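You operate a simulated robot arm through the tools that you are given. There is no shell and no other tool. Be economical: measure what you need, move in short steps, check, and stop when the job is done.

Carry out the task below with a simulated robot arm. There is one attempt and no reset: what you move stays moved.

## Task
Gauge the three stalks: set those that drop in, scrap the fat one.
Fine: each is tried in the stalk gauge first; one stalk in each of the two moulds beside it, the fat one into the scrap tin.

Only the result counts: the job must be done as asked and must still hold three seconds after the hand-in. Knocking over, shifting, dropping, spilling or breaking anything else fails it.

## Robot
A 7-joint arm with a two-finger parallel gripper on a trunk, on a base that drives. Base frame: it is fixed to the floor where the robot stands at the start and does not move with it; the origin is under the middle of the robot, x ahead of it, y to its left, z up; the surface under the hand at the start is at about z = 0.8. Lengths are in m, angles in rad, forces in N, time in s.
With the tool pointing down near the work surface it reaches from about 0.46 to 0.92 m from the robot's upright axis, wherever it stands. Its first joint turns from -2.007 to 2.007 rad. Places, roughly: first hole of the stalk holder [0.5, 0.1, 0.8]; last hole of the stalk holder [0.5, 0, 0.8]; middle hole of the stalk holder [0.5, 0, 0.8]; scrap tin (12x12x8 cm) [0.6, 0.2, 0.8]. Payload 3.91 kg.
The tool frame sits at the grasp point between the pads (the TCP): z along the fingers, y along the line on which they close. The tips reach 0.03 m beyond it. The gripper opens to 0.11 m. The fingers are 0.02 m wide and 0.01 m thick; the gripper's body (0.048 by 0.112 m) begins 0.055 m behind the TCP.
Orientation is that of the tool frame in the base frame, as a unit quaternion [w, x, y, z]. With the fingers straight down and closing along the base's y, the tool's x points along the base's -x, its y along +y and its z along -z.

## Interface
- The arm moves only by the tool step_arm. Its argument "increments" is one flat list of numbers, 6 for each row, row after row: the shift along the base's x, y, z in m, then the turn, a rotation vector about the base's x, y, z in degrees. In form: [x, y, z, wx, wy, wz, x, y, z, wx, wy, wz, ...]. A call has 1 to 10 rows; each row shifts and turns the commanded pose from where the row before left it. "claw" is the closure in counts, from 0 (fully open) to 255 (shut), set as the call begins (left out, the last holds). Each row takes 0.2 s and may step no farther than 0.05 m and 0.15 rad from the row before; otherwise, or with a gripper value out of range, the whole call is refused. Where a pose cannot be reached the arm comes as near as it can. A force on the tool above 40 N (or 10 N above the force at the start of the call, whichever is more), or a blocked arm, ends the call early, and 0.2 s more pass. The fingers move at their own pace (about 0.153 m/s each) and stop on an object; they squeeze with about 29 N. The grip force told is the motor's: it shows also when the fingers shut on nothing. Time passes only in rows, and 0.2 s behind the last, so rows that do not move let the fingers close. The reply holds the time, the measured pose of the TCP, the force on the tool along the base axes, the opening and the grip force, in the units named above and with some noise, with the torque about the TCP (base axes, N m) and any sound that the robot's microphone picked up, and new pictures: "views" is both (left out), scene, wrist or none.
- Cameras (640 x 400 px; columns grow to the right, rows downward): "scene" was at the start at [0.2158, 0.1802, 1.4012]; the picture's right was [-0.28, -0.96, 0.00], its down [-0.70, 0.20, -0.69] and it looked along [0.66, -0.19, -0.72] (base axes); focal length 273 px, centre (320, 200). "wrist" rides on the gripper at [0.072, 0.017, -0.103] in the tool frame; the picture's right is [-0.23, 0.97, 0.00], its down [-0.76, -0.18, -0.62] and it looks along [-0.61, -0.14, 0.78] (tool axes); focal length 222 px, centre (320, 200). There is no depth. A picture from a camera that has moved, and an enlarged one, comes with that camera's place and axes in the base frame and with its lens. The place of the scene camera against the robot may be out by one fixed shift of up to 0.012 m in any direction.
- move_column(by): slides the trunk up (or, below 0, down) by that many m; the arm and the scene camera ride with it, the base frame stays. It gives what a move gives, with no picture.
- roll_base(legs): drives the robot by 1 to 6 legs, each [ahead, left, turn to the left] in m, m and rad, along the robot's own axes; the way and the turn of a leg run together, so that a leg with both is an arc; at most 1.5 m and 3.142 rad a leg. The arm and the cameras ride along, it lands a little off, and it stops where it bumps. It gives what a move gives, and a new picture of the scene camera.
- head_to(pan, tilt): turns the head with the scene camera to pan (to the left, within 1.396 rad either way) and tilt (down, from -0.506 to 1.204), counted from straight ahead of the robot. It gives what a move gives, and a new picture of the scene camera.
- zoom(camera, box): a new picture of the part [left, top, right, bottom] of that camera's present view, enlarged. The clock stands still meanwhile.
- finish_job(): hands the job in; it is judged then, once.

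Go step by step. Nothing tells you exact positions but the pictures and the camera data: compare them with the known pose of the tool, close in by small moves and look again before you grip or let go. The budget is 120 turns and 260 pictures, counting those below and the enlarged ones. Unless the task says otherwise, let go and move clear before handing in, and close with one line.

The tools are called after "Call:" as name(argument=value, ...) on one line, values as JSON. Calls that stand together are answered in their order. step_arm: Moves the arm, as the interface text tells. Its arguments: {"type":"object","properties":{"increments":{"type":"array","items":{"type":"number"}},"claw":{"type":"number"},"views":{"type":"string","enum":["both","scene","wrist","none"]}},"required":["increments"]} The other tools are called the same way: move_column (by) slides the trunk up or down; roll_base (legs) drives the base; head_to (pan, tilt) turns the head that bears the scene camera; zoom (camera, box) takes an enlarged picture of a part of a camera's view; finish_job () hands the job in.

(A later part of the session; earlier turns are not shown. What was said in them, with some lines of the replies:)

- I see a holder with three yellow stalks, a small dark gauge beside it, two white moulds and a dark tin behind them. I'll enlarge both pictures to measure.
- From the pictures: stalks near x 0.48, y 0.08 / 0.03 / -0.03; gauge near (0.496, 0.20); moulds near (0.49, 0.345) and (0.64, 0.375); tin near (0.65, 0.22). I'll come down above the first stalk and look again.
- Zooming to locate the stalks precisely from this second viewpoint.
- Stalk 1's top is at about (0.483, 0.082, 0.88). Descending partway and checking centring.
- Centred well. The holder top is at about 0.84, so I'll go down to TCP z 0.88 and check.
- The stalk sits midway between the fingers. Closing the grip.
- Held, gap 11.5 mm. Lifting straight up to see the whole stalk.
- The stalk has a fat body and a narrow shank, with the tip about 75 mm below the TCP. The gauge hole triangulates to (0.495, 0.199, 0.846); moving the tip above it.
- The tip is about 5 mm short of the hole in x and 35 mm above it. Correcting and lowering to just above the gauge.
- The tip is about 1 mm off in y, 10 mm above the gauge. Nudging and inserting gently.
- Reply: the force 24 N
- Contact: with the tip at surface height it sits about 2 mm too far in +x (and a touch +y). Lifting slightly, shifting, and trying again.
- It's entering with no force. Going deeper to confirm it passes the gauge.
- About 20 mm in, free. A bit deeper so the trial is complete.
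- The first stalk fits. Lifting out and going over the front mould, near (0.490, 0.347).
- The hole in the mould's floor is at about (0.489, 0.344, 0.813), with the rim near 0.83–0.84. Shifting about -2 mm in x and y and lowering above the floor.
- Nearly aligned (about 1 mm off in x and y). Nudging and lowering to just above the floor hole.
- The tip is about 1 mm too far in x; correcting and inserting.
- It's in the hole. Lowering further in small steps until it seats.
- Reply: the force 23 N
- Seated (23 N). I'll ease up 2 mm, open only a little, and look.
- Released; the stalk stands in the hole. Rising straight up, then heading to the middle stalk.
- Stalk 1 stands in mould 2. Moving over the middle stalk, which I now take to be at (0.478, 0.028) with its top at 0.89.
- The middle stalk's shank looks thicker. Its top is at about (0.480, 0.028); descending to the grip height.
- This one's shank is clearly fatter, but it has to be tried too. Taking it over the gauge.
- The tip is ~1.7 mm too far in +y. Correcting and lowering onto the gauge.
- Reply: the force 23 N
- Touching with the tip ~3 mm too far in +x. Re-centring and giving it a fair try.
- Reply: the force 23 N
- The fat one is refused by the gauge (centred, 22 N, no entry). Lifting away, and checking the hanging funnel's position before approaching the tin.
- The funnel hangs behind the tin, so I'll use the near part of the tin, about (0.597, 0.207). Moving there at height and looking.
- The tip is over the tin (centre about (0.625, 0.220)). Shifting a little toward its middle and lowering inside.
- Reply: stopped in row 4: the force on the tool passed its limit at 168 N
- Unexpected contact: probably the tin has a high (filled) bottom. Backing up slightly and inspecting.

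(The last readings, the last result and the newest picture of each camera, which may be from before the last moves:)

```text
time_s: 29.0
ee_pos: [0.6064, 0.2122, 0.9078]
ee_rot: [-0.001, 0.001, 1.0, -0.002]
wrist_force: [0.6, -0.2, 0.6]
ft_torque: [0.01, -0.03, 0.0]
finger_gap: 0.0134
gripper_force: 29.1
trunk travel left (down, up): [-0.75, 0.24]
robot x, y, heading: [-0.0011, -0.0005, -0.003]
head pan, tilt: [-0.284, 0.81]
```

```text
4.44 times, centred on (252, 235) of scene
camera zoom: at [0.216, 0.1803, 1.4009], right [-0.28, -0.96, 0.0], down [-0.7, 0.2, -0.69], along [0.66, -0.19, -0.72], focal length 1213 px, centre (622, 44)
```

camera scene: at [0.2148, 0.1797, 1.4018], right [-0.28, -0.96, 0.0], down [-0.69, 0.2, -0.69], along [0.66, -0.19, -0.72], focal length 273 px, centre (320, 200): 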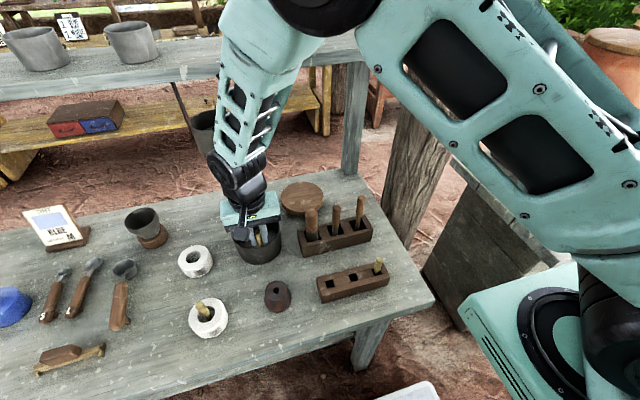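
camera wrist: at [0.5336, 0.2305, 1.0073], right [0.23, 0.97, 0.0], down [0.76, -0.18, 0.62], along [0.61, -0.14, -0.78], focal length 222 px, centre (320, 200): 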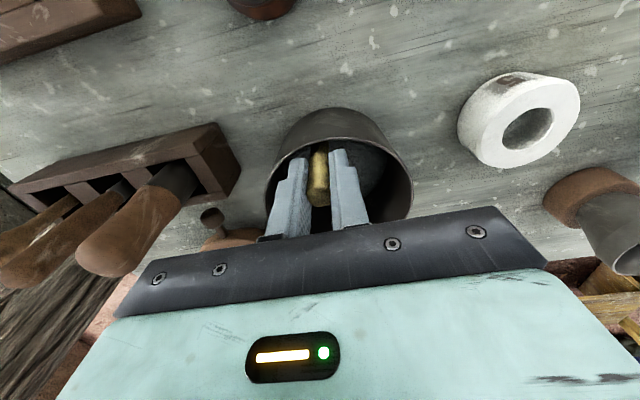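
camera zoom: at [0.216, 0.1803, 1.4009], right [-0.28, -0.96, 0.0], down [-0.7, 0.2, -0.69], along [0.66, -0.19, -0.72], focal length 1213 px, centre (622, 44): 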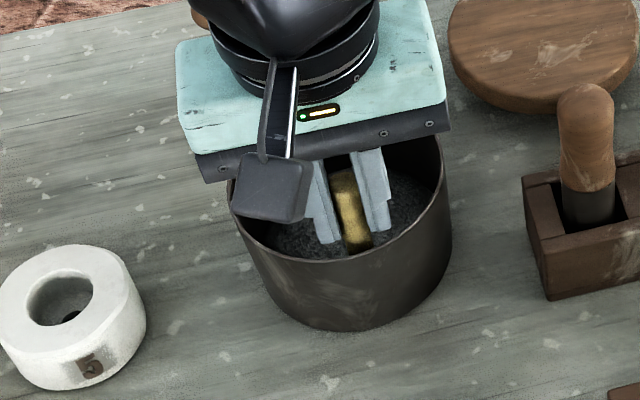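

The stalk tip is inside the tin, just above its raised bottom. Letting go here.

Call:
step_arm(increments=[0, 0, 0, 0, 0, 0, 0, 0, 0, 0, 0, 0], claw=190, views="wrist")

Call:
zoom(camera="scene", box=[196, 190, 308, 280])

```text
time_s: 29.6
ee_pos: [0.6079, 0.2137, 0.9078]
ee_rot: [-0.001, 0.0, 1.0, -0.001]
wrist_force: [-1.3, 0.1, -0.2]
ft_torque: [0.03, 0.02, -0.03]
finger_gap: 0.0279
gripper_force: 0.0
trunk travel left (down, up): [-0.75, 0.24]
robot x, y, heading: [-0.0008, -0.003, 0.007]
head pan, tilt: [-0.284, 0.81]
camera wrist: at [0.5339, 0.2306, 1.0112], right [0.23, 0.97, 0.0], down [0.76, -0.18, 0.62], along [0.61, -0.14, -0.78], focal length 222 px, centre (320, 200)
```

wrist: 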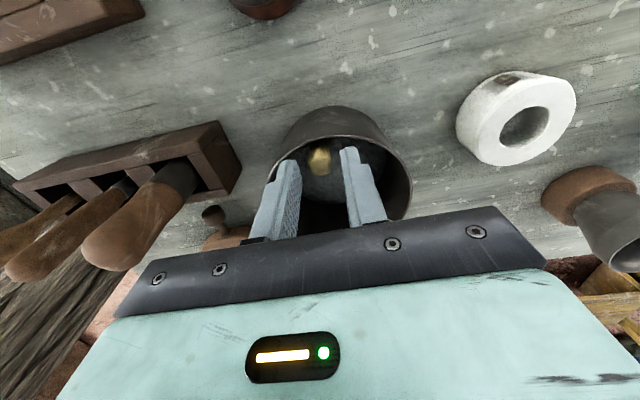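

```text
4.44 times, centred on (252, 235) of scene
camera zoom: at [0.216, 0.1803, 1.4012], right [-0.28, -0.96, 0.0], down [-0.7, 0.2, -0.69], along [0.66, -0.19, -0.72], focal length 1213 px, centre (622, 44)
```

zoom: 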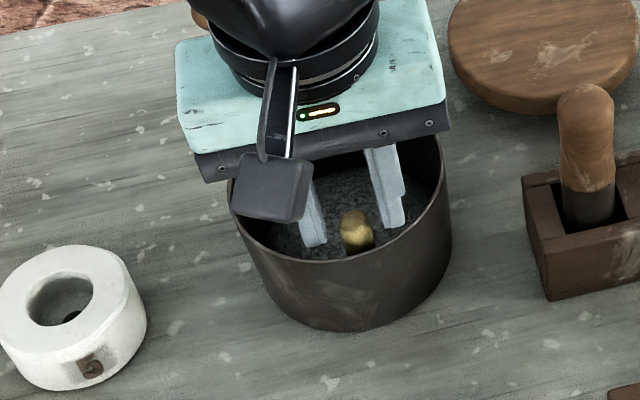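

It's dropped into the tin. Rising clear and checking.

Call:
step_arm(increments=[0, 0, 0.02, 0, 0, 0, 0, 0, 0.04, 0, 0, 0, 0, 0, 0.035, 0, 0, 0, -0.03, -0.01, 0, 0, 0, 0, -0.04, -0.04, 0, 0, 0, 0])

Call:
zoom(camera="scene", box=[156, 190, 348, 340])

```text
refused: row 5 steps farther than a row can; nothing moved
```

```text
2.67 times, centred on (252, 265) of scene
camera zoom: at [0.216, 0.1803, 1.4012], right [-0.28, -0.96, 0.0], down [-0.7, 0.2, -0.69], along [0.66, -0.19, -0.72], focal length 728 px, centre (501, 27)
```

zoom: 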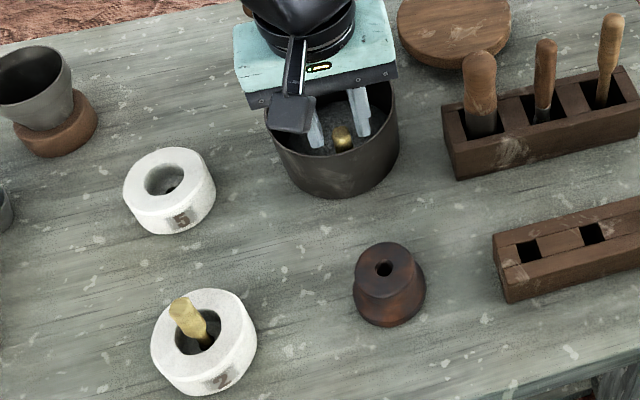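

Call:
step_arm(increments=[0, 0, 0.02, 0, 0, 0, 0, 0, 0.04, 0, 0, 0, 0, 0, 0.035, 0, 0, 0, -0.03, -0.03, 0, 0, 0, 0, -0.03, -0.035, 0, 0, 0, 0, -0.03, -0.04, 0, 0, 0, 0, -0.02, -0.045, 0, 0, 0, 0, -0.015, -0.045, 0, 0, 0, 0, 0, -0.045, 0, 0, 0, 0], claw=190)

Call:
zoom(camera="scene", box=[156, 190, 348, 340])

```text
time_s: 31.6
ee_pos: [0.4818, -0.0248, 1.0036]
ee_rot: [-0.002, 0.0, 1.0, -0.002]
wrist_force: [0.9, -0.4, 0.1]
ft_torque: [-0.03, -0.03, -0.02]
finger_gap: 0.0282
gripper_force: 0.0
trunk travel left (down, up): [-0.75, 0.24]
robot x, y, heading: [0.0048, 0.002, -0.002]
head pan, tilt: [-0.284, 0.81]
camera scene: at [0.2158, 0.1808, 1.4011], right [-0.28, -0.96, 0.0], down [-0.7, 0.2, -0.69], along [0.66, -0.19, -0.72], focal length 273 px, centre (320, 200)
camera wrist: at [0.4096, -0.0079, 1.1067], right [0.23, 0.97, 0.0], down [0.76, -0.18, 0.62], along [0.6, -0.14, -0.78], focal length 222 px, centre (320, 200)
```

scene: 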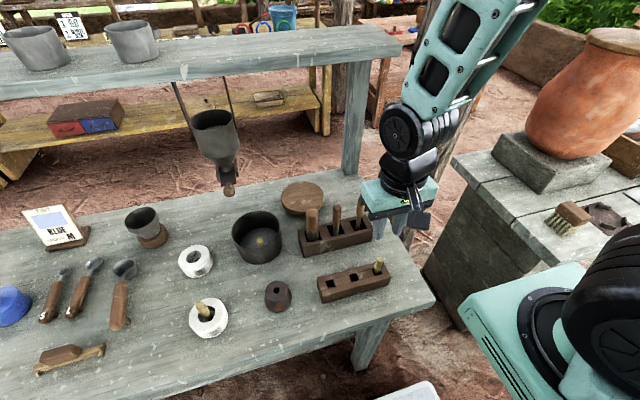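
wrist: 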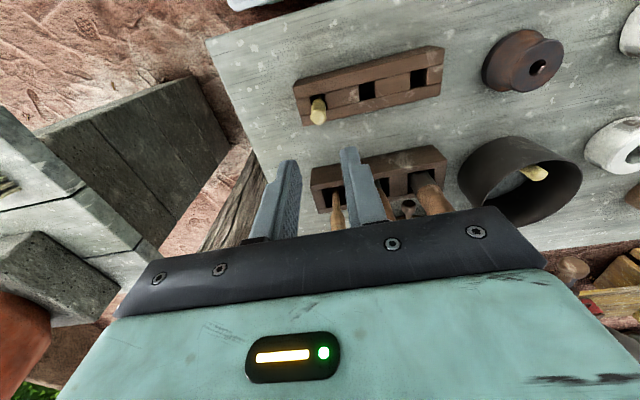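

```text
2.67 times, centred on (252, 265) of scene
camera zoom: at [0.2158, 0.1808, 1.4011], right [-0.28, -0.96, 0.0], down [-0.7, 0.2, -0.69], along [0.66, -0.19, -0.72], focal length 728 px, centre (501, 27)
```

zoom: 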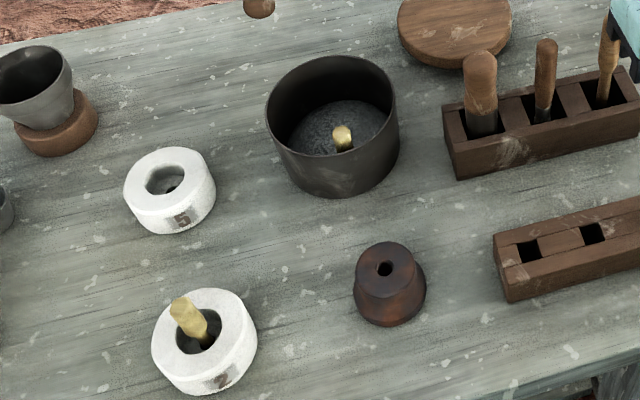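

The fat stalk is in the tin, nothing else moved. Now the third stalk.

Call:
step_arm(increments=[0, 0, -0.04, 0, 0, 0, 0, 0, -0.035, 0, 0, 0], claw=139, views="wrist")

Call:
zoom(camera="wrist", box=[210, 80, 402, 200])

```text
time_s: 32.2
ee_pos: [0.4852, -0.0247, 0.9284]
ee_rot: [0.0, -0.001, 1.0, -0.001]
wrist_force: [-0.8, -0.2, 0.3]
ft_torque: [0.0, -0.03, -0.02]
finger_gap: 0.05
gripper_force: 0.0
out of reach, approached as far as the arm can: row 1
trunk travel left (down, up): [-0.75, 0.24]
robot x, y, heading: [-0.0024, -0.0001, -0.001]
head pan, tilt: [-0.284, 0.81]
camera wrist: at [0.4111, -0.0079, 1.0313], right [0.23, 0.97, 0.0], down [0.76, -0.18, 0.62], along [0.61, -0.14, -0.78], focal length 222 px, centre (320, 200)
```

wrist: 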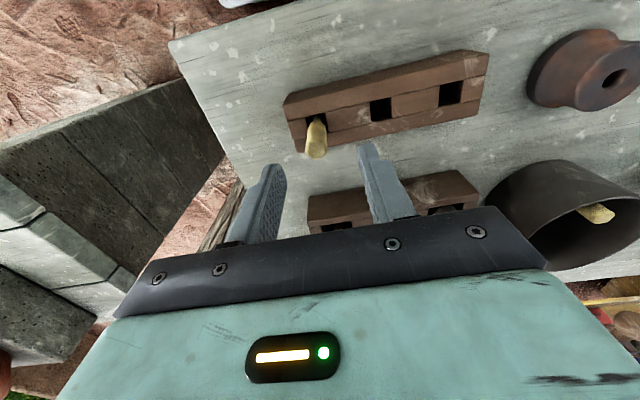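

```text
3.33 times, centred on (306, 140) of wrist
camera zoom: at [0.4111, -0.0079, 1.0313], right [0.23, 0.97, 0.0], down [0.76, -0.18, 0.62], along [0.61, -0.14, -0.78], focal length 740 px, centre (367, 400)
```

zoom: 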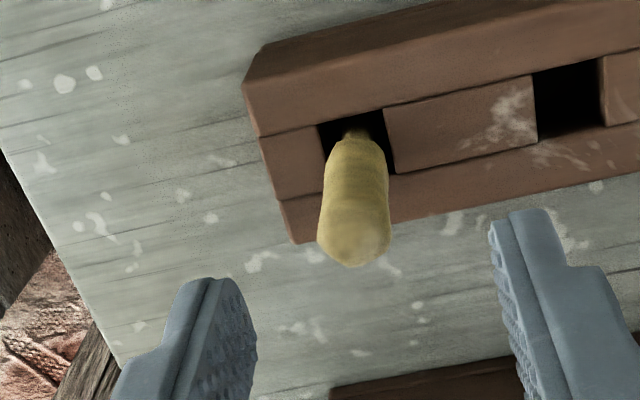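

Stalk 3's top is at about (0.4805, -0.027). Aligning and descending.

Call:
step_arm(increments=[-0.0035, -0.0025, -0.024, 0, 0, 0, 0, 0, -0.024, 0, 0, 0], views="wrist")

Call:
zoom(camera="wrist", box=[210, 100, 402, 220])

```text
time_s: 32.8
ee_pos: [0.4815, -0.0282, 0.8812]
ee_rot: [-0.001, 0.0, 1.0, -0.002]
wrist_force: [-1.0, 0.1, -0.9]
ft_torque: [-0.04, 0.0, -0.02]
finger_gap: 0.0503
gripper_force: 0.1
trunk travel left (down, up): [-0.75, 0.24]
robot x, y, heading: [-0.0012, 0.003, 0.001]
head pan, tilt: [-0.284, 0.81]
camera wrist: at [0.4081, -0.0098, 0.9832], right [0.23, 0.97, 0.0], down [0.76, -0.18, 0.62], along [0.61, -0.14, -0.78], focal length 222 px, centre (320, 200)
```

wrist: 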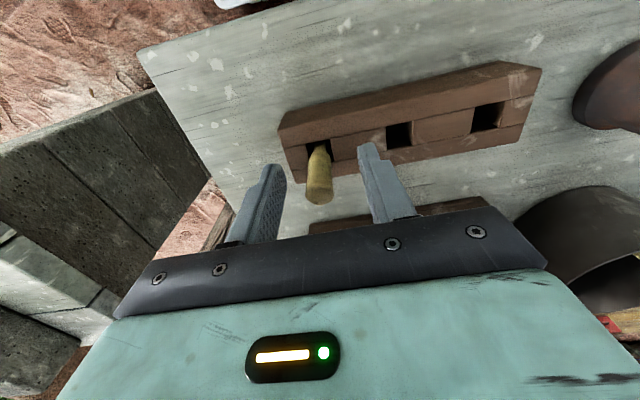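

```text
3.33 times, centred on (306, 160) of wrist
camera zoom: at [0.4081, -0.0098, 0.9832], right [0.23, 0.97, 0.0], down [0.76, -0.18, 0.62], along [0.61, -0.14, -0.78], focal length 740 px, centre (367, 333)
```

zoom: 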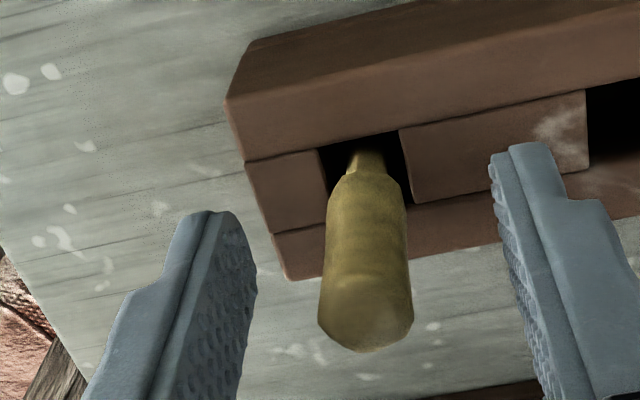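

Call:
step_arm(increments=[0, 0, 0, 0, 0, 0, 0, 0, 0, 0, 0, 0], claw=255, views="none")

Call:
step_arm(increments=[0.001, 0, 0.02, 0, 0, 0, 0.001, 0, 0.03, 0, 0, 0, 0.001, 0, 0.03, 0, 0, 0, 0.001, 0, 0.03, 0, 0, 0, 0, 0, 0, 0, 0, 0], views="wrist")

Call:
zoom(camera="wrist", box=[210, 80, 402, 200])

```text
time_s: 33.4
ee_pos: [0.4815, -0.0266, 0.8798]
ee_rot: [0.0, 0.0, 1.0, -0.001]
wrist_force: [0.3, 0.0, -0.5]
ft_torque: [-0.02, 0.02, 0.0]
finger_gap: 0.012
gripper_force: 28.5
trunk travel left (down, up): [-0.75, 0.24]
robot x, y, heading: [0.0011, 0.0023, 0.001]
head pan, tilt: [-0.284, 0.81]
```

```text
time_s: 34.6
ee_pos: [0.4867, -0.0269, 0.9909]
ee_rot: [-0.001, 0.0, 1.0, -0.002]
wrist_force: [0.2, -0.6, -0.1]
ft_torque: [0.0, -0.01, 0.01]
finger_gap: 0.0097
gripper_force: 29.1
trunk travel left (down, up): [-0.75, 0.24]
robot x, y, heading: [-0.0029, -0.0009, -0.003]
head pan, tilt: [-0.284, 0.81]
camera wrist: at [0.4131, -0.01, 1.0934], right [0.23, 0.97, 0.0], down [0.76, -0.18, 0.62], along [0.61, -0.14, -0.78], focal length 222 px, centre (320, 200)
```

wrist: 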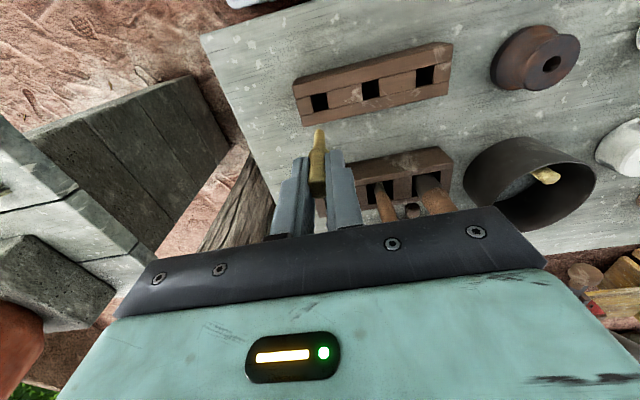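

```text
3.33 times, centred on (306, 140) of wrist
camera zoom: at [0.4131, -0.01, 1.0934], right [0.23, 0.97, 0.0], down [0.76, -0.18, 0.62], along [0.61, -0.14, -0.78], focal length 740 px, centre (367, 400)
```

zoom: 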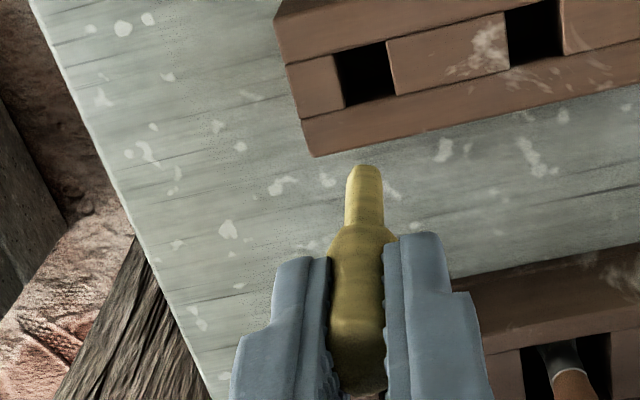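

Thin shank like the first. Taking it over the gauge.

Call:
step_arm(increments=[0.002, 0.0377, 0, 0, 0, 0, 0.002, 0.0377, 0, 0, 0, 0, 0.002, 0.0377, 0, 0, 0, 0, 0.002, 0.0377, 0, 0, 0, 0, 0.002, 0.0377, 0, 0, 0, 0, 0.002, 0.0375, 0, 0, 0, 0, 0, 0, -0.04, 0, 0, 0, 0, 0, -0.02, 0, 0, 0, 0, 0, 0, 0, 0, 0], views="wrist")

Call:
zoom(camera="wrist", box=[256, 85, 384, 165])

Call:
zoom(camera="scene", box=[224, 245, 320, 305])

```text
time_s: 36.6
ee_pos: [0.4986, 0.1999, 0.9297]
ee_rot: [-0.001, 0.0, 1.0, -0.002]
wrist_force: [-0.2, -0.6, -0.4]
ft_torque: [-0.02, 0.0, 0.01]
finger_gap: 0.0136
gripper_force: 29.1
trunk travel left (down, up): [-0.75, 0.24]
robot x, y, heading: [-0.0008, 0.002, 0.005]
head pan, tilt: [-0.284, 0.81]
camera wrist: at [0.4249, 0.2159, 1.033], right [0.23, 0.97, 0.0], down [0.76, -0.18, 0.62], along [0.61, -0.14, -0.78], focal length 222 px, centre (320, 200)
```

wrist: 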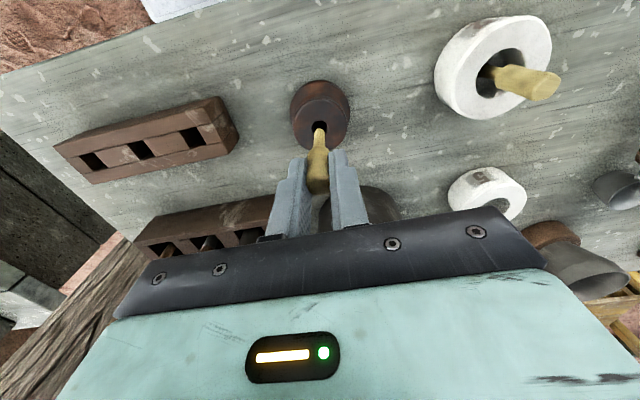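

```text
5.00 times, centred on (320, 125) of wrist
camera zoom: at [0.4249, 0.2159, 1.033], right [0.23, 0.97, 0.0], down [0.76, -0.18, 0.62], along [0.61, -0.14, -0.78], focal length 1111 px, centre (320, 575)
```

zoom: 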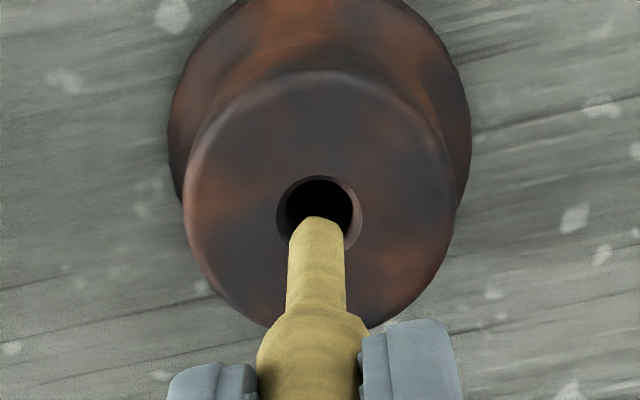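

```text
6.67 times, centred on (272, 275) of scene
camera zoom: at [0.2158, 0.1802, 1.4012], right [-0.28, -0.96, 0.0], down [-0.7, 0.2, -0.69], along [0.66, -0.19, -0.72], focal length 1820 px, centre (640, -300)
```

zoom: 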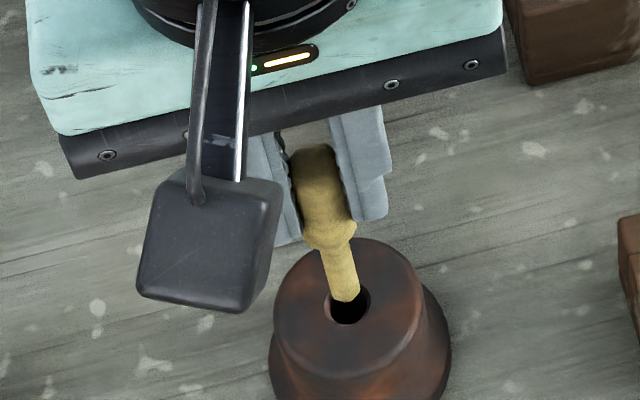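

Looks near-aligned. Lowering to just above the surface to compare.

Call:
step_arm(increments=[0, 0.0004, -0.005, 0, 0, 0, 0, 0, -0.005, 0, 0, 0, 0, 0, 0, 0, 0, 0], views="wrist")

Call:
zoom(camera="wrist", box=[256, 85, 384, 165])

Call:
zoom(camera="scene", box=[224, 245, 320, 305])

```text
time_s: 37.4
ee_pos: [0.4978, 0.1995, 0.9202]
ee_rot: [-0.001, 0.0, 1.0, -0.002]
wrist_force: [-0.3, -0.2, -1.1]
ft_torque: [0.05, 0.02, 0.0]
finger_gap: 0.0136
gripper_force: 29.1
trunk travel left (down, up): [-0.75, 0.24]
robot x, y, heading: [0.0012, 0.0018, -0.0]
head pan, tilt: [-0.284, 0.81]
camera wrist: at [0.4248, 0.2161, 1.023], right [0.23, 0.97, 0.0], down [0.76, -0.18, 0.62], along [0.61, -0.14, -0.78], focal length 222 px, centre (320, 200)
```

wrist: 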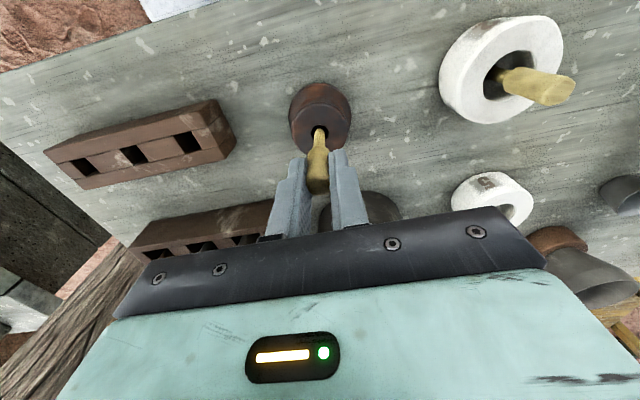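

```text
5.00 times, centred on (320, 125) of wrist
camera zoom: at [0.4248, 0.2161, 1.023], right [0.23, 0.97, 0.0], down [0.76, -0.18, 0.62], along [0.61, -0.14, -0.78], focal length 1111 px, centre (320, 575)
```

zoom: 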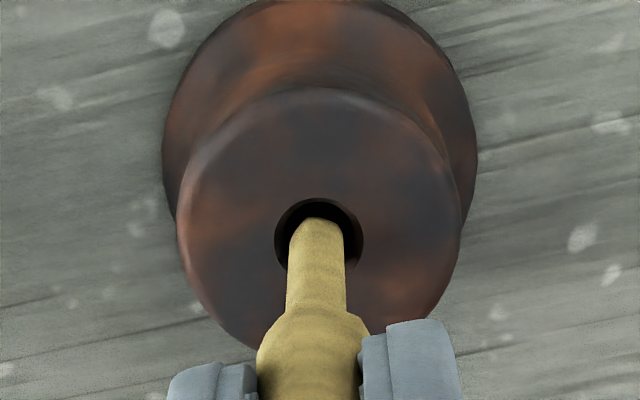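

```text
6.67 times, centred on (272, 275) of scene
camera zoom: at [0.2159, 0.1803, 1.4012], right [-0.28, -0.96, 0.0], down [-0.7, 0.2, -0.69], along [0.66, -0.19, -0.72], focal length 1820 px, centre (640, -300)
```

zoom: 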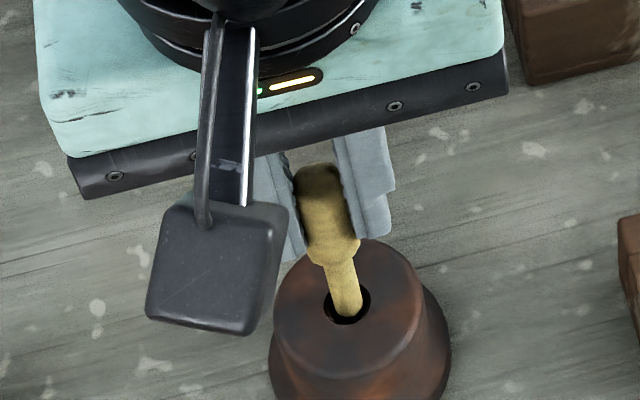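

Centred. Inserting.

Call:
step_arm(increments=[0, 0.0002, -0.005, 0, 0, 0, 0, 0, -0.005, 0, 0, 0], views="wrist")

Call:
zoom(camera="wrist", box=[256, 85, 384, 165])

```text
time_s: 38.0
ee_pos: [0.4991, 0.1991, 0.9104]
ee_rot: [-0.001, 0.0, 1.0, -0.002]
wrist_force: [-0.4, 0.8, -0.7]
ft_torque: [-0.01, -0.03, 0.0]
finger_gap: 0.0135
gripper_force: 29.3
trunk travel left (down, up): [-0.75, 0.24]
robot x, y, heading: [0.0024, 0.0005, 0.002]
head pan, tilt: [-0.284, 0.81]
camera wrist: at [0.4248, 0.2162, 1.0133], right [0.23, 0.97, 0.0], down [0.76, -0.18, 0.62], along [0.61, -0.14, -0.78], focal length 222 px, centre (320, 200)
```

wrist: 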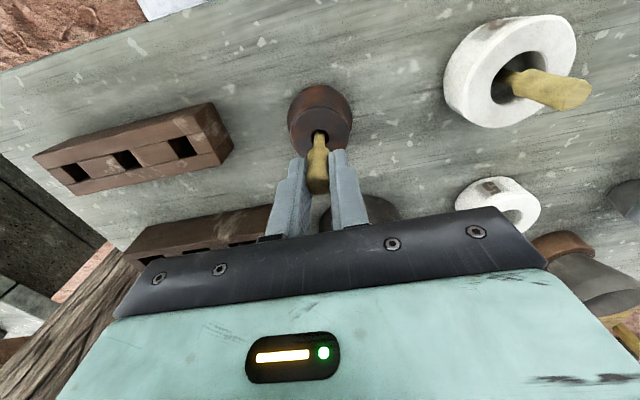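

```text
5.00 times, centred on (320, 125) of wrist
camera zoom: at [0.4248, 0.2162, 1.0133], right [0.23, 0.97, 0.0], down [0.76, -0.18, 0.62], along [0.61, -0.14, -0.78], focal length 1111 px, centre (320, 575)
```

zoom: 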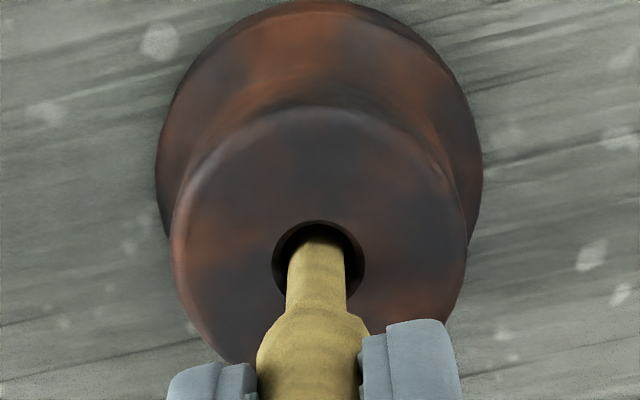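

Free entry again. Going deeper as with the first, then out and over mould 5, near (0.643, 0.378).

Call:
step_arm(increments=[0, 0, -0.008, 0, 0, 0, 0, 0, -0.008, 0, 0, 0, 0, 0, -0.008, 0, 0, 0], views="wrist")

Call:
step_arm(increments=[0, 0, 0.03, 0, 0, 0, 0, 0, 0.04, 0, 0, 0, 0, 0, 0.035, 0, 0, 0, 0.03, 0.036, 0, 0, 0, 0, 0.03, 0.036, 0, 0, 0, 0, 0.03, 0.036, 0, 0, 0, 0, 0.03, 0.036, 0, 0, 0, 0, 0.0285, 0.035, 0, 0, 0, 0, 0, 0, 0, 0, 0, 0])

Call:
zoom(camera="wrist", box=[240, 70, 400, 170])

Call:
zoom(camera="scene", box=[120, 140, 312, 290])

```text
time_s: 38.8
ee_pos: [0.4991, 0.1995, 0.8883]
ee_rot: [0.002, 0.0, 1.0, 0.0]
wrist_force: [1.0, -2.5, 22.4]
ft_torque: [-0.09, 0.01, 0.04]
finger_gap: 0.0137
gripper_force: 28.4
trunk travel left (down, up): [-0.75, 0.24]
robot x, y, heading: [-0.0012, 0.0018, -0.001]
head pan, tilt: [-0.284, 0.81]
camera wrist: at [0.4251, 0.2162, 0.9905], right [0.23, 0.97, 0.0], down [0.76, -0.18, 0.62], along [0.61, -0.14, -0.78], focal length 222 px, centre (320, 200)
```

wrist: 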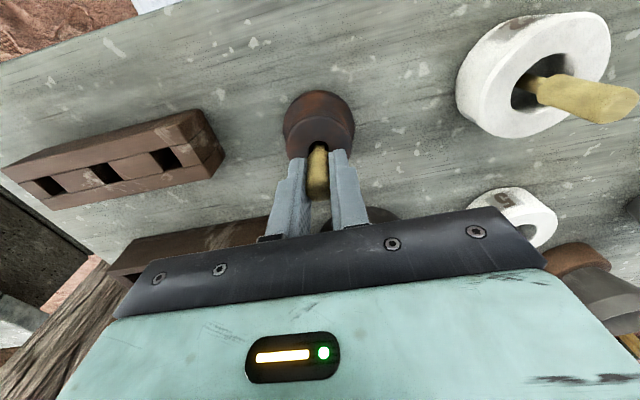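

```text
time_s: 40.8
ee_pos: [0.6458, 0.3772, 0.9927]
ee_rot: [-0.001, 0.001, 1.0, -0.002]
wrist_force: [-0.5, -0.5, 0.0]
ft_torque: [-0.03, -0.01, -0.02]
finger_gap: 0.0137
gripper_force: 28.7
trunk travel left (down, up): [-0.75, 0.24]
robot x, y, heading: [-0.0022, -0.0011, 0.002]
head pan, tilt: [-0.284, 0.81]
camera scene: at [0.2158, 0.1802, 1.4012], right [-0.28, -0.96, 0.0], down [-0.7, 0.2, -0.69], along [0.66, -0.19, -0.72], focal length 273 px, centre (320, 200)
camera wrist: at [0.5731, 0.3942, 1.0959], right [0.23, 0.97, 0.0], down [0.76, -0.18, 0.62], along [0.61, -0.14, -0.78], focal length 222 px, centre (320, 200)
```

scene: 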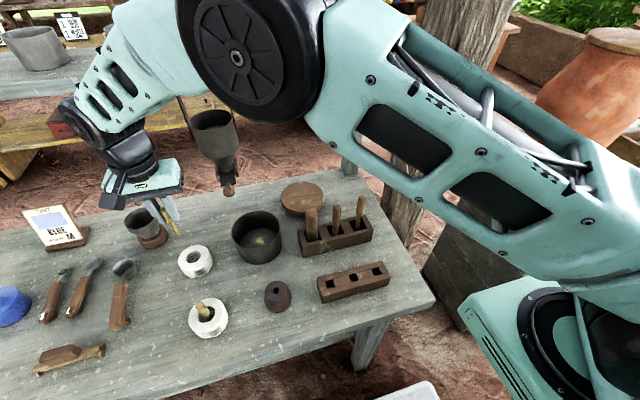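
wrist: 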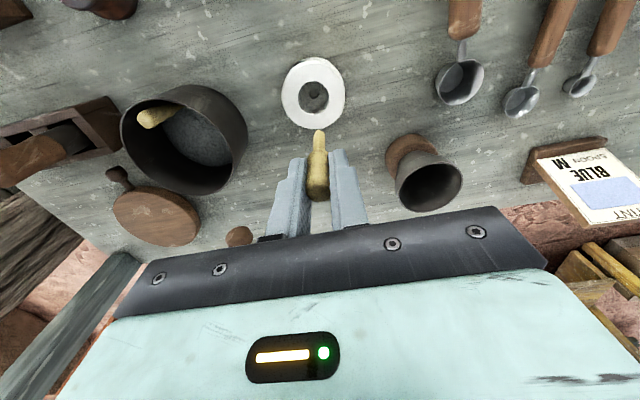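

```text
4.00 times, centred on (320, 120) of wrist
camera zoom: at [0.5731, 0.3942, 1.0959], right [0.23, 0.97, 0.0], down [0.76, -0.18, 0.62], along [0.61, -0.14, -0.78], focal length 888 px, centre (320, 520)
```

zoom: 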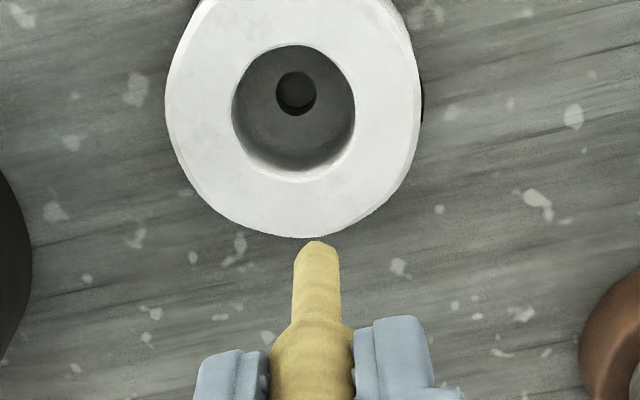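

```text
2.67 times, centred on (216, 215) of scene
camera zoom: at [0.2158, 0.1802, 1.4012], right [-0.28, -0.96, 0.0], down [-0.7, 0.2, -0.69], along [0.66, -0.19, -0.72], focal length 728 px, centre (597, 160)
```

zoom: 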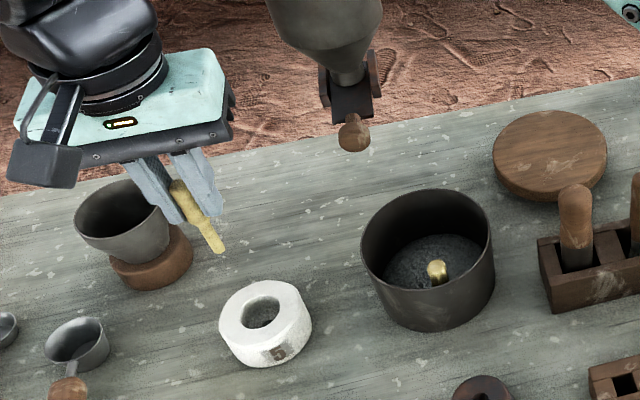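

Mould 5's hole is at about (0.636, 0.372). Shifting (-4.5, -5.5 mm) and lowering.

Call:
step_arm(increments=[-0.0045, -0.0055, 0, 0, 0, 0, 0, 0, -0.03, 0, 0, 0, 0, 0, -0.03, 0, 0, 0, 0, 0, -0.016, 0, 0, 0, 0, 0, 0, 0, 0, 0], views="wrist")

Call:
zoom(camera="wrist", box=[240, 70, 400, 170])

Call:
zoom(camera="scene", box=[132, 210, 260, 290])

```text
time_s: 42.0
ee_pos: [0.6419, 0.3725, 0.9162]
ee_rot: [0.0, 0.001, 1.0, -0.003]
wrist_force: [0.1, -0.3, 0.5]
ft_torque: [-0.03, -0.02, -0.01]
finger_gap: 0.0136
gripper_force: 28.8
trunk travel left (down, up): [-0.75, 0.24]
robot x, y, heading: [-0.0004, -0.0007, 0.001]
head pan, tilt: [-0.284, 0.81]
camera wrist: at [0.5689, 0.3895, 1.019], right [0.23, 0.97, 0.0], down [0.76, -0.18, 0.62], along [0.61, -0.14, -0.78], focal length 222 px, centre (320, 200)
```

wrist: 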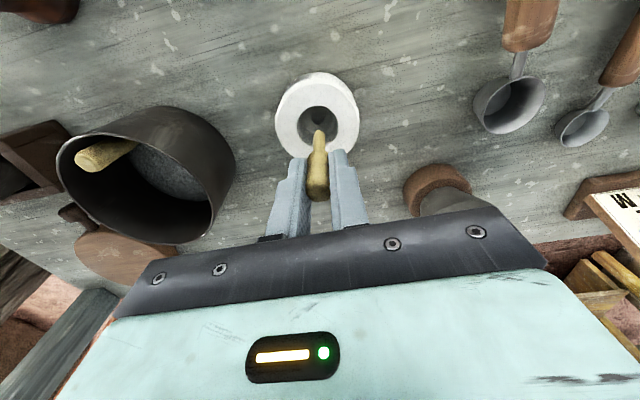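

```text
4.00 times, centred on (320, 120) of wrist
camera zoom: at [0.5689, 0.3895, 1.019], right [0.23, 0.97, 0.0], down [0.76, -0.18, 0.62], along [0.61, -0.14, -0.78], focal length 888 px, centre (320, 520)
```

zoom: 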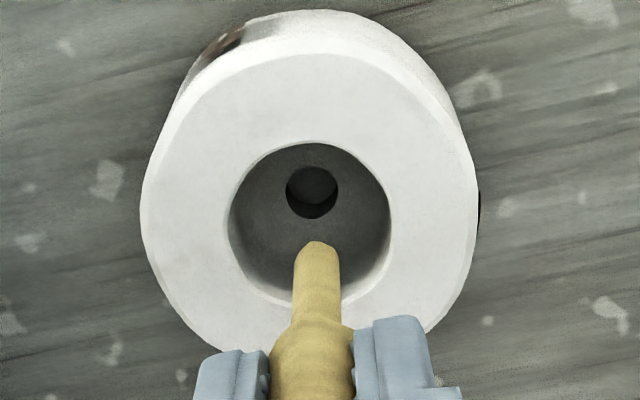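

```text
5.00 times, centred on (196, 250) of scene
camera zoom: at [0.2159, 0.1803, 1.4012], right [-0.28, -0.96, 0.0], down [-0.7, 0.2, -0.69], along [0.66, -0.19, -0.72], focal length 1365 px, centre (940, -50)
```

zoom: 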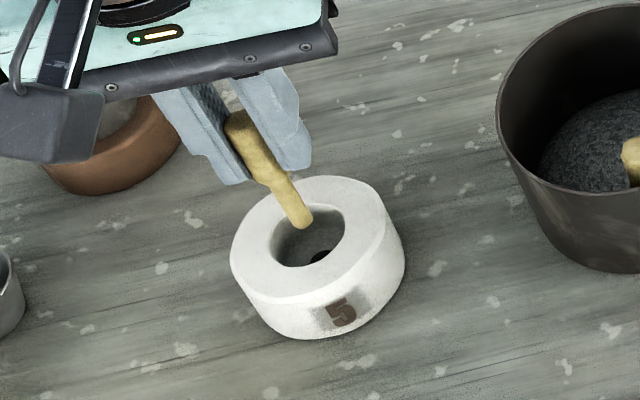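

Same picture as for mould 2 at this height, so the same correction applies. Lowering to just above the hole.

Call:
step_arm(increments=[-0.0017, -0.0009, 0, 0, 0, 0, 0, 0, -0.014, 0, 0, 0, 0, 0, -0.012, 0, 0, 0, 0, 0, 0, 0, 0, 0], views="wrist")

Call:
zoom(camera="wrist", box=[256, 85, 384, 165])

Call:
zoom(camera="scene", box=[148, 220, 244, 280])

```text
time_s: 43.0
ee_pos: [0.6405, 0.3721, 0.8909]
ee_rot: [-0.001, 0.0, 1.0, -0.001]
wrist_force: [-0.1, 0.5, 0.2]
ft_torque: [0.04, 0.02, -0.02]
finger_gap: 0.0133
gripper_force: 29.1
trunk travel left (down, up): [-0.75, 0.24]
robot x, y, heading: [-0.0004, 0.0018, 0.002]
head pan, tilt: [-0.284, 0.81]
camera wrist: at [0.5673, 0.3892, 0.9929], right [0.23, 0.97, 0.0], down [0.76, -0.18, 0.62], along [0.61, -0.14, -0.78], focal length 222 px, centre (320, 200)
```

wrist: 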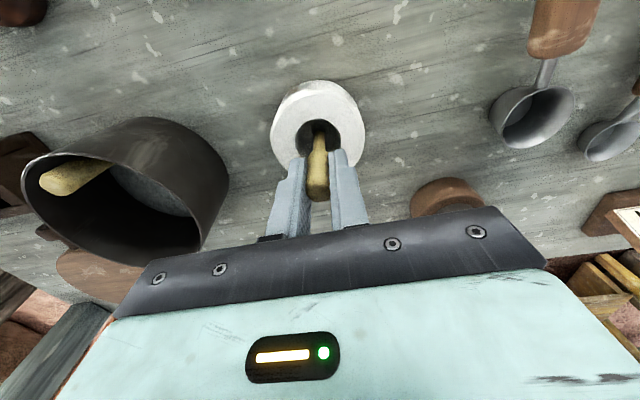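

```text
5.00 times, centred on (320, 125) of wrist
camera zoom: at [0.5673, 0.3892, 0.9929], right [0.23, 0.97, 0.0], down [0.76, -0.18, 0.62], along [0.61, -0.14, -0.78], focal length 1111 px, centre (320, 575)
```

zoom: 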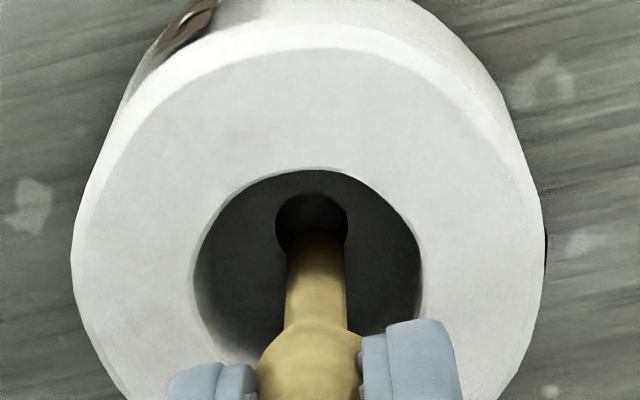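

```text
6.67 times, centred on (196, 250) of scene
camera zoom: at [0.2159, 0.1803, 1.4012], right [-0.28, -0.96, 0.0], down [-0.7, 0.2, -0.69], along [0.66, -0.19, -0.72], focal length 1820 px, centre (1147, -133)
```

zoom: 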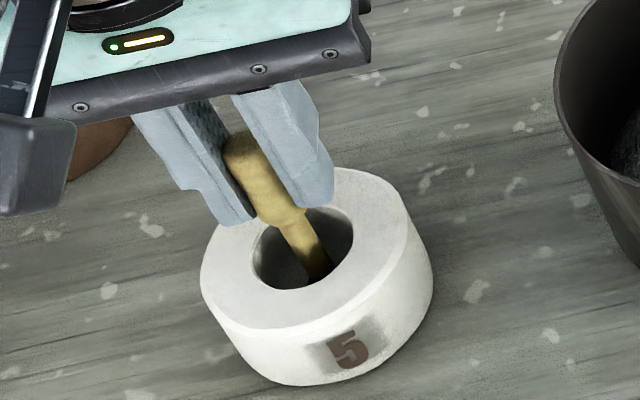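

Call:
step_arm(increments=[-0.0012, -0.0006, 0, 0, 0, 0, 0, 0, -0.006, 0, 0, 0, 0, 0, -0.004, 0, 0, 0, 0, 0, -0.002, 0, 0, 0], views="wrist")

Call:
zoom(camera="wrist", box=[256, 95, 384, 175])

```text
time_s: 44.0
ee_pos: [0.6392, 0.3711, 0.8792]
ee_rot: [0.0, 0.0, 1.0, -0.001]
wrist_force: [-2.8, -1.6, 8.5]
ft_torque: [-0.06, 0.13, 0.01]
finger_gap: 0.0134
gripper_force: 28.7
trunk travel left (down, up): [-0.75, 0.24]
robot x, y, heading: [-0.0013, 0.0027, 0.0]
head pan, tilt: [-0.284, 0.81]
camera wrist: at [0.566, 0.3883, 0.9819], right [0.23, 0.97, 0.0], down [0.76, -0.18, 0.62], along [0.61, -0.14, -0.78], focal length 222 px, centre (320, 200)
```

wrist: 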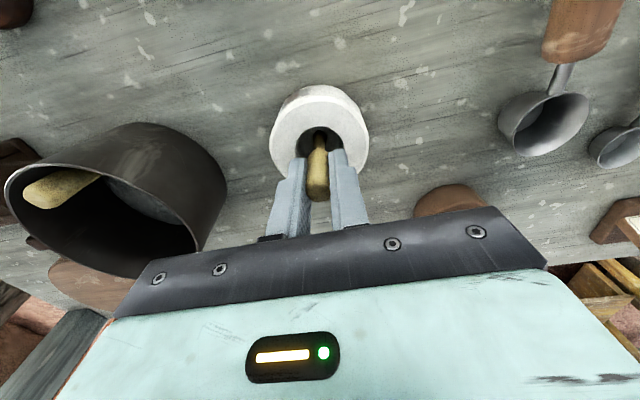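

```text
5.00 times, centred on (320, 135) of wrist
camera zoom: at [0.566, 0.3883, 0.9819], right [0.23, 0.97, 0.0], down [0.76, -0.18, 0.62], along [0.61, -0.14, -0.78], focal length 1111 px, centre (320, 525)
```

zoom: 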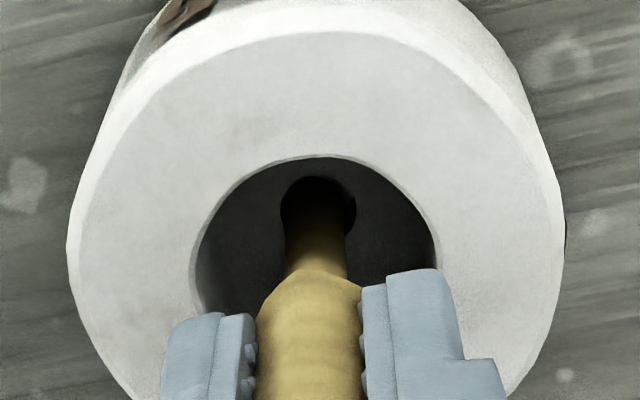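

Slight side contact from +x. Easing back and shifting 1 mm in -x before going on.

Call:
step_arm(increments=[0, 0, 0.002, 0, 0, 0, -0.001, -0.0003, 0, 0, 0, 0, 0, 0, -0.002, 0, 0, 0, 0, 0, -0.002, 0, 0, 0], views="wrist")

Call:
zoom(camera="wrist", box=[256, 95, 384, 175])

Call:
zoom(camera="scene", box=[148, 220, 244, 280])

```text
time_s: 45.0
ee_pos: [0.6378, 0.3711, 0.8786]
ee_rot: [0.0, 0.0, 1.0, 0.0]
wrist_force: [-0.5, -2.2, 23.0]
ft_torque: [-0.25, 0.13, -0.01]
finger_gap: 0.0133
gripper_force: 29.1
trunk travel left (down, up): [-0.75, 0.24]
robot x, y, heading: [-0.0052, 0.0015, 0.003]
head pan, tilt: [-0.284, 0.81]
camera wrist: at [0.5648, 0.388, 0.9814], right [0.23, 0.97, 0.0], down [0.76, -0.18, 0.62], along [0.61, -0.14, -0.78], focal length 222 px, centre (320, 200)
```

wrist: 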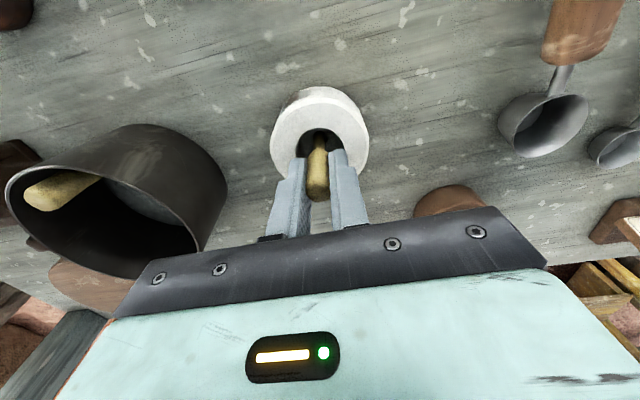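

```text
5.00 times, centred on (320, 135) of wrist
camera zoom: at [0.5648, 0.388, 0.9814], right [0.23, 0.97, 0.0], down [0.76, -0.18, 0.62], along [0.61, -0.14, -0.78], focal length 1111 px, centre (320, 525)
```

zoom: 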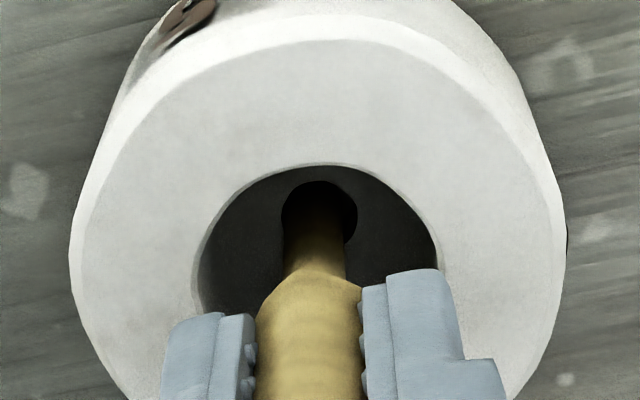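

```text
6.67 times, centred on (196, 250) of scene
camera zoom: at [0.215, 0.1797, 1.4019], right [-0.28, -0.96, 0.0], down [-0.69, 0.2, -0.69], along [0.66, -0.19, -0.72], focal length 1820 px, centre (1147, -133)
```

zoom: 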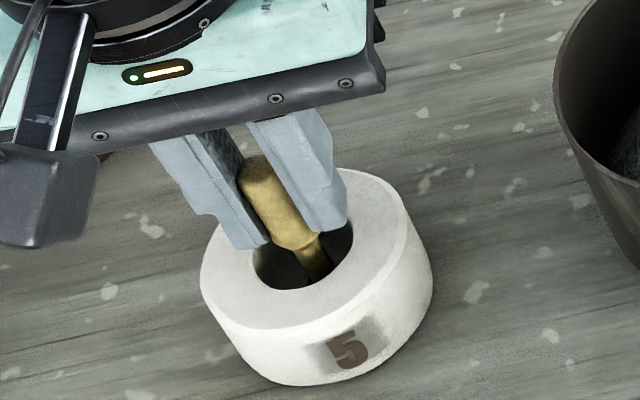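

Depth bookkeeping (accounting for small grip slip) agrees that this stalk is bottomed in the hole, like the first. Easing up 2 mm and releasing slightly.

Call:
step_arm(increments=[0, 0, 0.002, 0, 0, 0, 0, 0, 0.0005, 0, 0, 0], views="none")

Call:
step_arm(increments=[0, 0, 0, 0, 0, 0, 0, 0, 0, 0, 0, 0], claw=195, views="wrist")

Call:
zoom(camera="wrist", box=[240, 95, 400, 195])

Call:
zoom(camera="scene", box=[148, 220, 244, 280])

```text
time_s: 45.6
ee_pos: [0.6382, 0.3695, 0.8779]
ee_rot: [0.0, 0.001, 1.0, -0.001]
wrist_force: [2.1, 1.7, 15.8]
ft_torque: [0.11, -0.06, 0.0]
finger_gap: 0.0133
gripper_force: 29.1
trunk travel left (down, up): [-0.75, 0.24]
robot x, y, heading: [-0.0029, 0.0009, -0.002]
head pan, tilt: [-0.284, 0.81]
```

```text
time_s: 46.2
ee_pos: [0.6392, 0.3708, 0.8779]
ee_rot: [-0.001, 0.001, 1.0, -0.001]
wrist_force: [0.5, 0.0, 0.1]
ft_torque: [0.01, 0.0, 0.0]
finger_gap: 0.0259
gripper_force: 0.0
trunk travel left (down, up): [-0.75, 0.24]
robot x, y, heading: [-0.0013, -0.0006, -0.0]
head pan, tilt: [-0.284, 0.81]
camera wrist: at [0.5649, 0.3875, 0.9804], right [0.23, 0.97, 0.0], down [0.76, -0.18, 0.62], along [0.61, -0.14, -0.78], focal length 222 px, centre (320, 200)
```

wrist: 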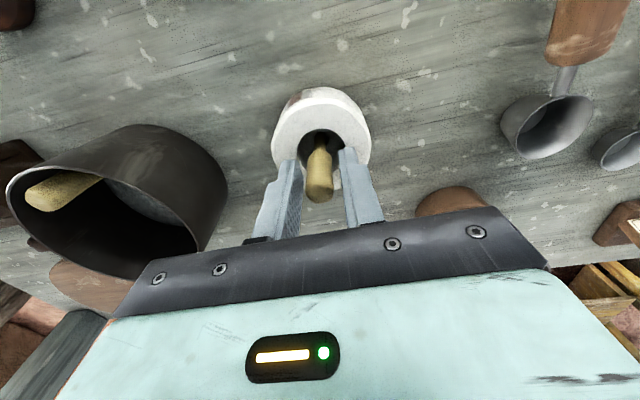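

```text
4.00 times, centred on (320, 145) of wrist
camera zoom: at [0.5649, 0.3875, 0.9804], right [0.23, 0.97, 0.0], down [0.76, -0.18, 0.62], along [0.61, -0.14, -0.78], focal length 888 px, centre (320, 420)
```

zoom: 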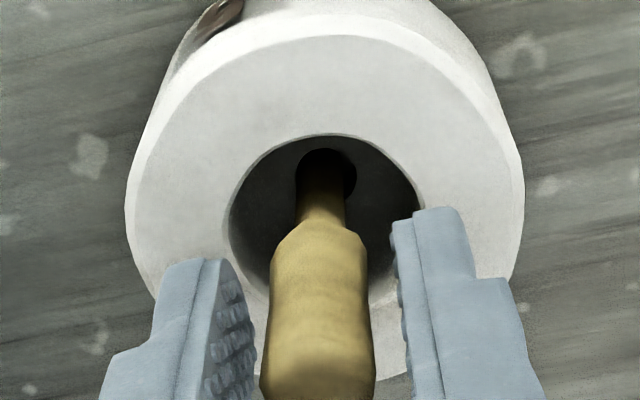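

```text
6.67 times, centred on (196, 250) of scene
camera zoom: at [0.2159, 0.1803, 1.4011], right [-0.28, -0.96, 0.0], down [-0.7, 0.2, -0.69], along [0.66, -0.19, -0.72], focal length 1820 px, centre (1147, -133)
```

zoom: 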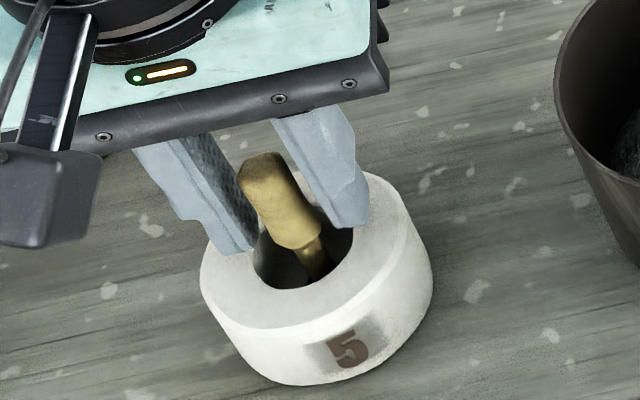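

Standing in the hole. Rising clear to check.

Call:
step_arm(increments=[0, 0, 0.02, 0, 0, 0, 0, 0, 0.035, 0, 0, 0, 0, 0, 0.04, 0, 0, 0, 0, 0, 0.03, 0, 0, 0], views="wrist")

Call:
zoom(camera="wrist", box=[240, 60, 400, 160])

Call:
zoom(camera="scene", box=[140, 190, 332, 340])

```text
time_s: 47.2
ee_pos: [0.6389, 0.3714, 1.0025]
ee_rot: [-0.001, -0.001, 1.0, -0.001]
wrist_force: [0.4, 0.9, -0.4]
ft_torque: [-0.02, 0.02, 0.02]
finger_gap: 0.026
gripper_force: 0.1
trunk travel left (down, up): [-0.75, 0.24]
robot x, y, heading: [-0.0008, -0.0012, 0.002]
head pan, tilt: [-0.284, 0.81]
camera wrist: at [0.5659, 0.3881, 1.1064], right [0.23, 0.97, 0.0], down [0.76, -0.18, 0.62], along [0.61, -0.14, -0.78], focal length 222 px, centre (320, 200)
```

wrist: 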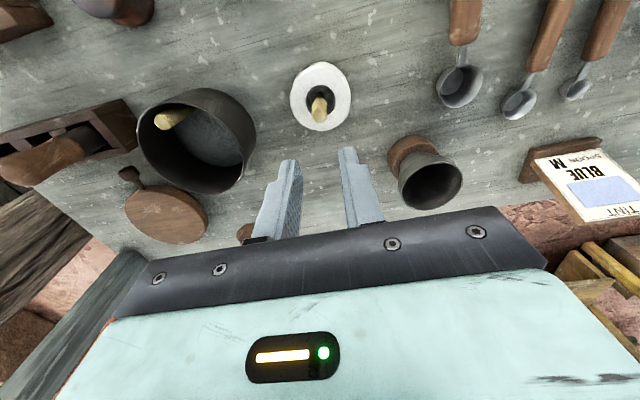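

```text
4.00 times, centred on (320, 110) of wrist
camera zoom: at [0.5659, 0.3881, 1.1064], right [0.23, 0.97, 0.0], down [0.76, -0.18, 0.62], along [0.61, -0.14, -0.78], focal length 888 px, centre (320, 560)
```

zoom: 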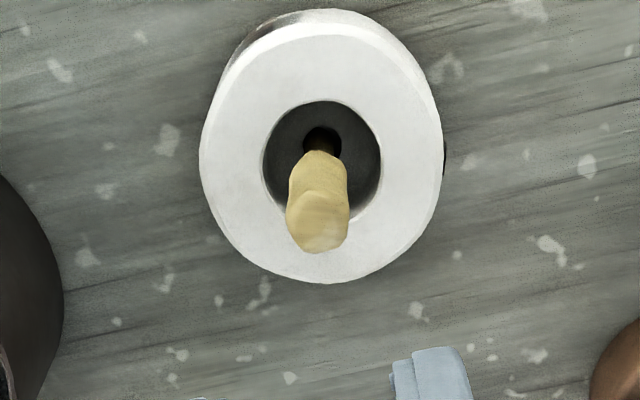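

```text
2.67 times, centred on (236, 265) of scene
camera zoom: at [0.2161, 0.1804, 1.4011], right [-0.28, -0.96, 0.0], down [-0.7, 0.2, -0.69], along [0.66, -0.19, -0.72], focal length 728 px, centre (544, 27)
```

zoom: 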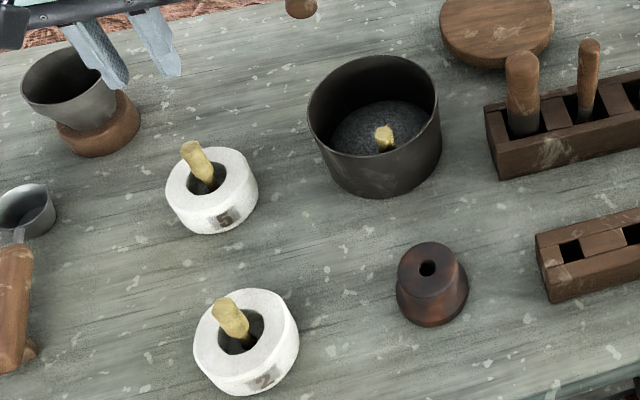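

Both thin stalks stand in the moulds, the fat one is in the scrap tin, and nothing else has moved. The hand is clear, so I'm handing in.

Call:
finish_job()

```text
The job is handed in.
```

I tried all three stalks in the gauge. The two that dropped in now stand in moulds 2 and 5, and the fat one is in the scrap tin. On the way into the tin it struck something I took for a raised bottom, setting off the force stop at 168 N. I saw nothing shift or break in the pictures afterwards.
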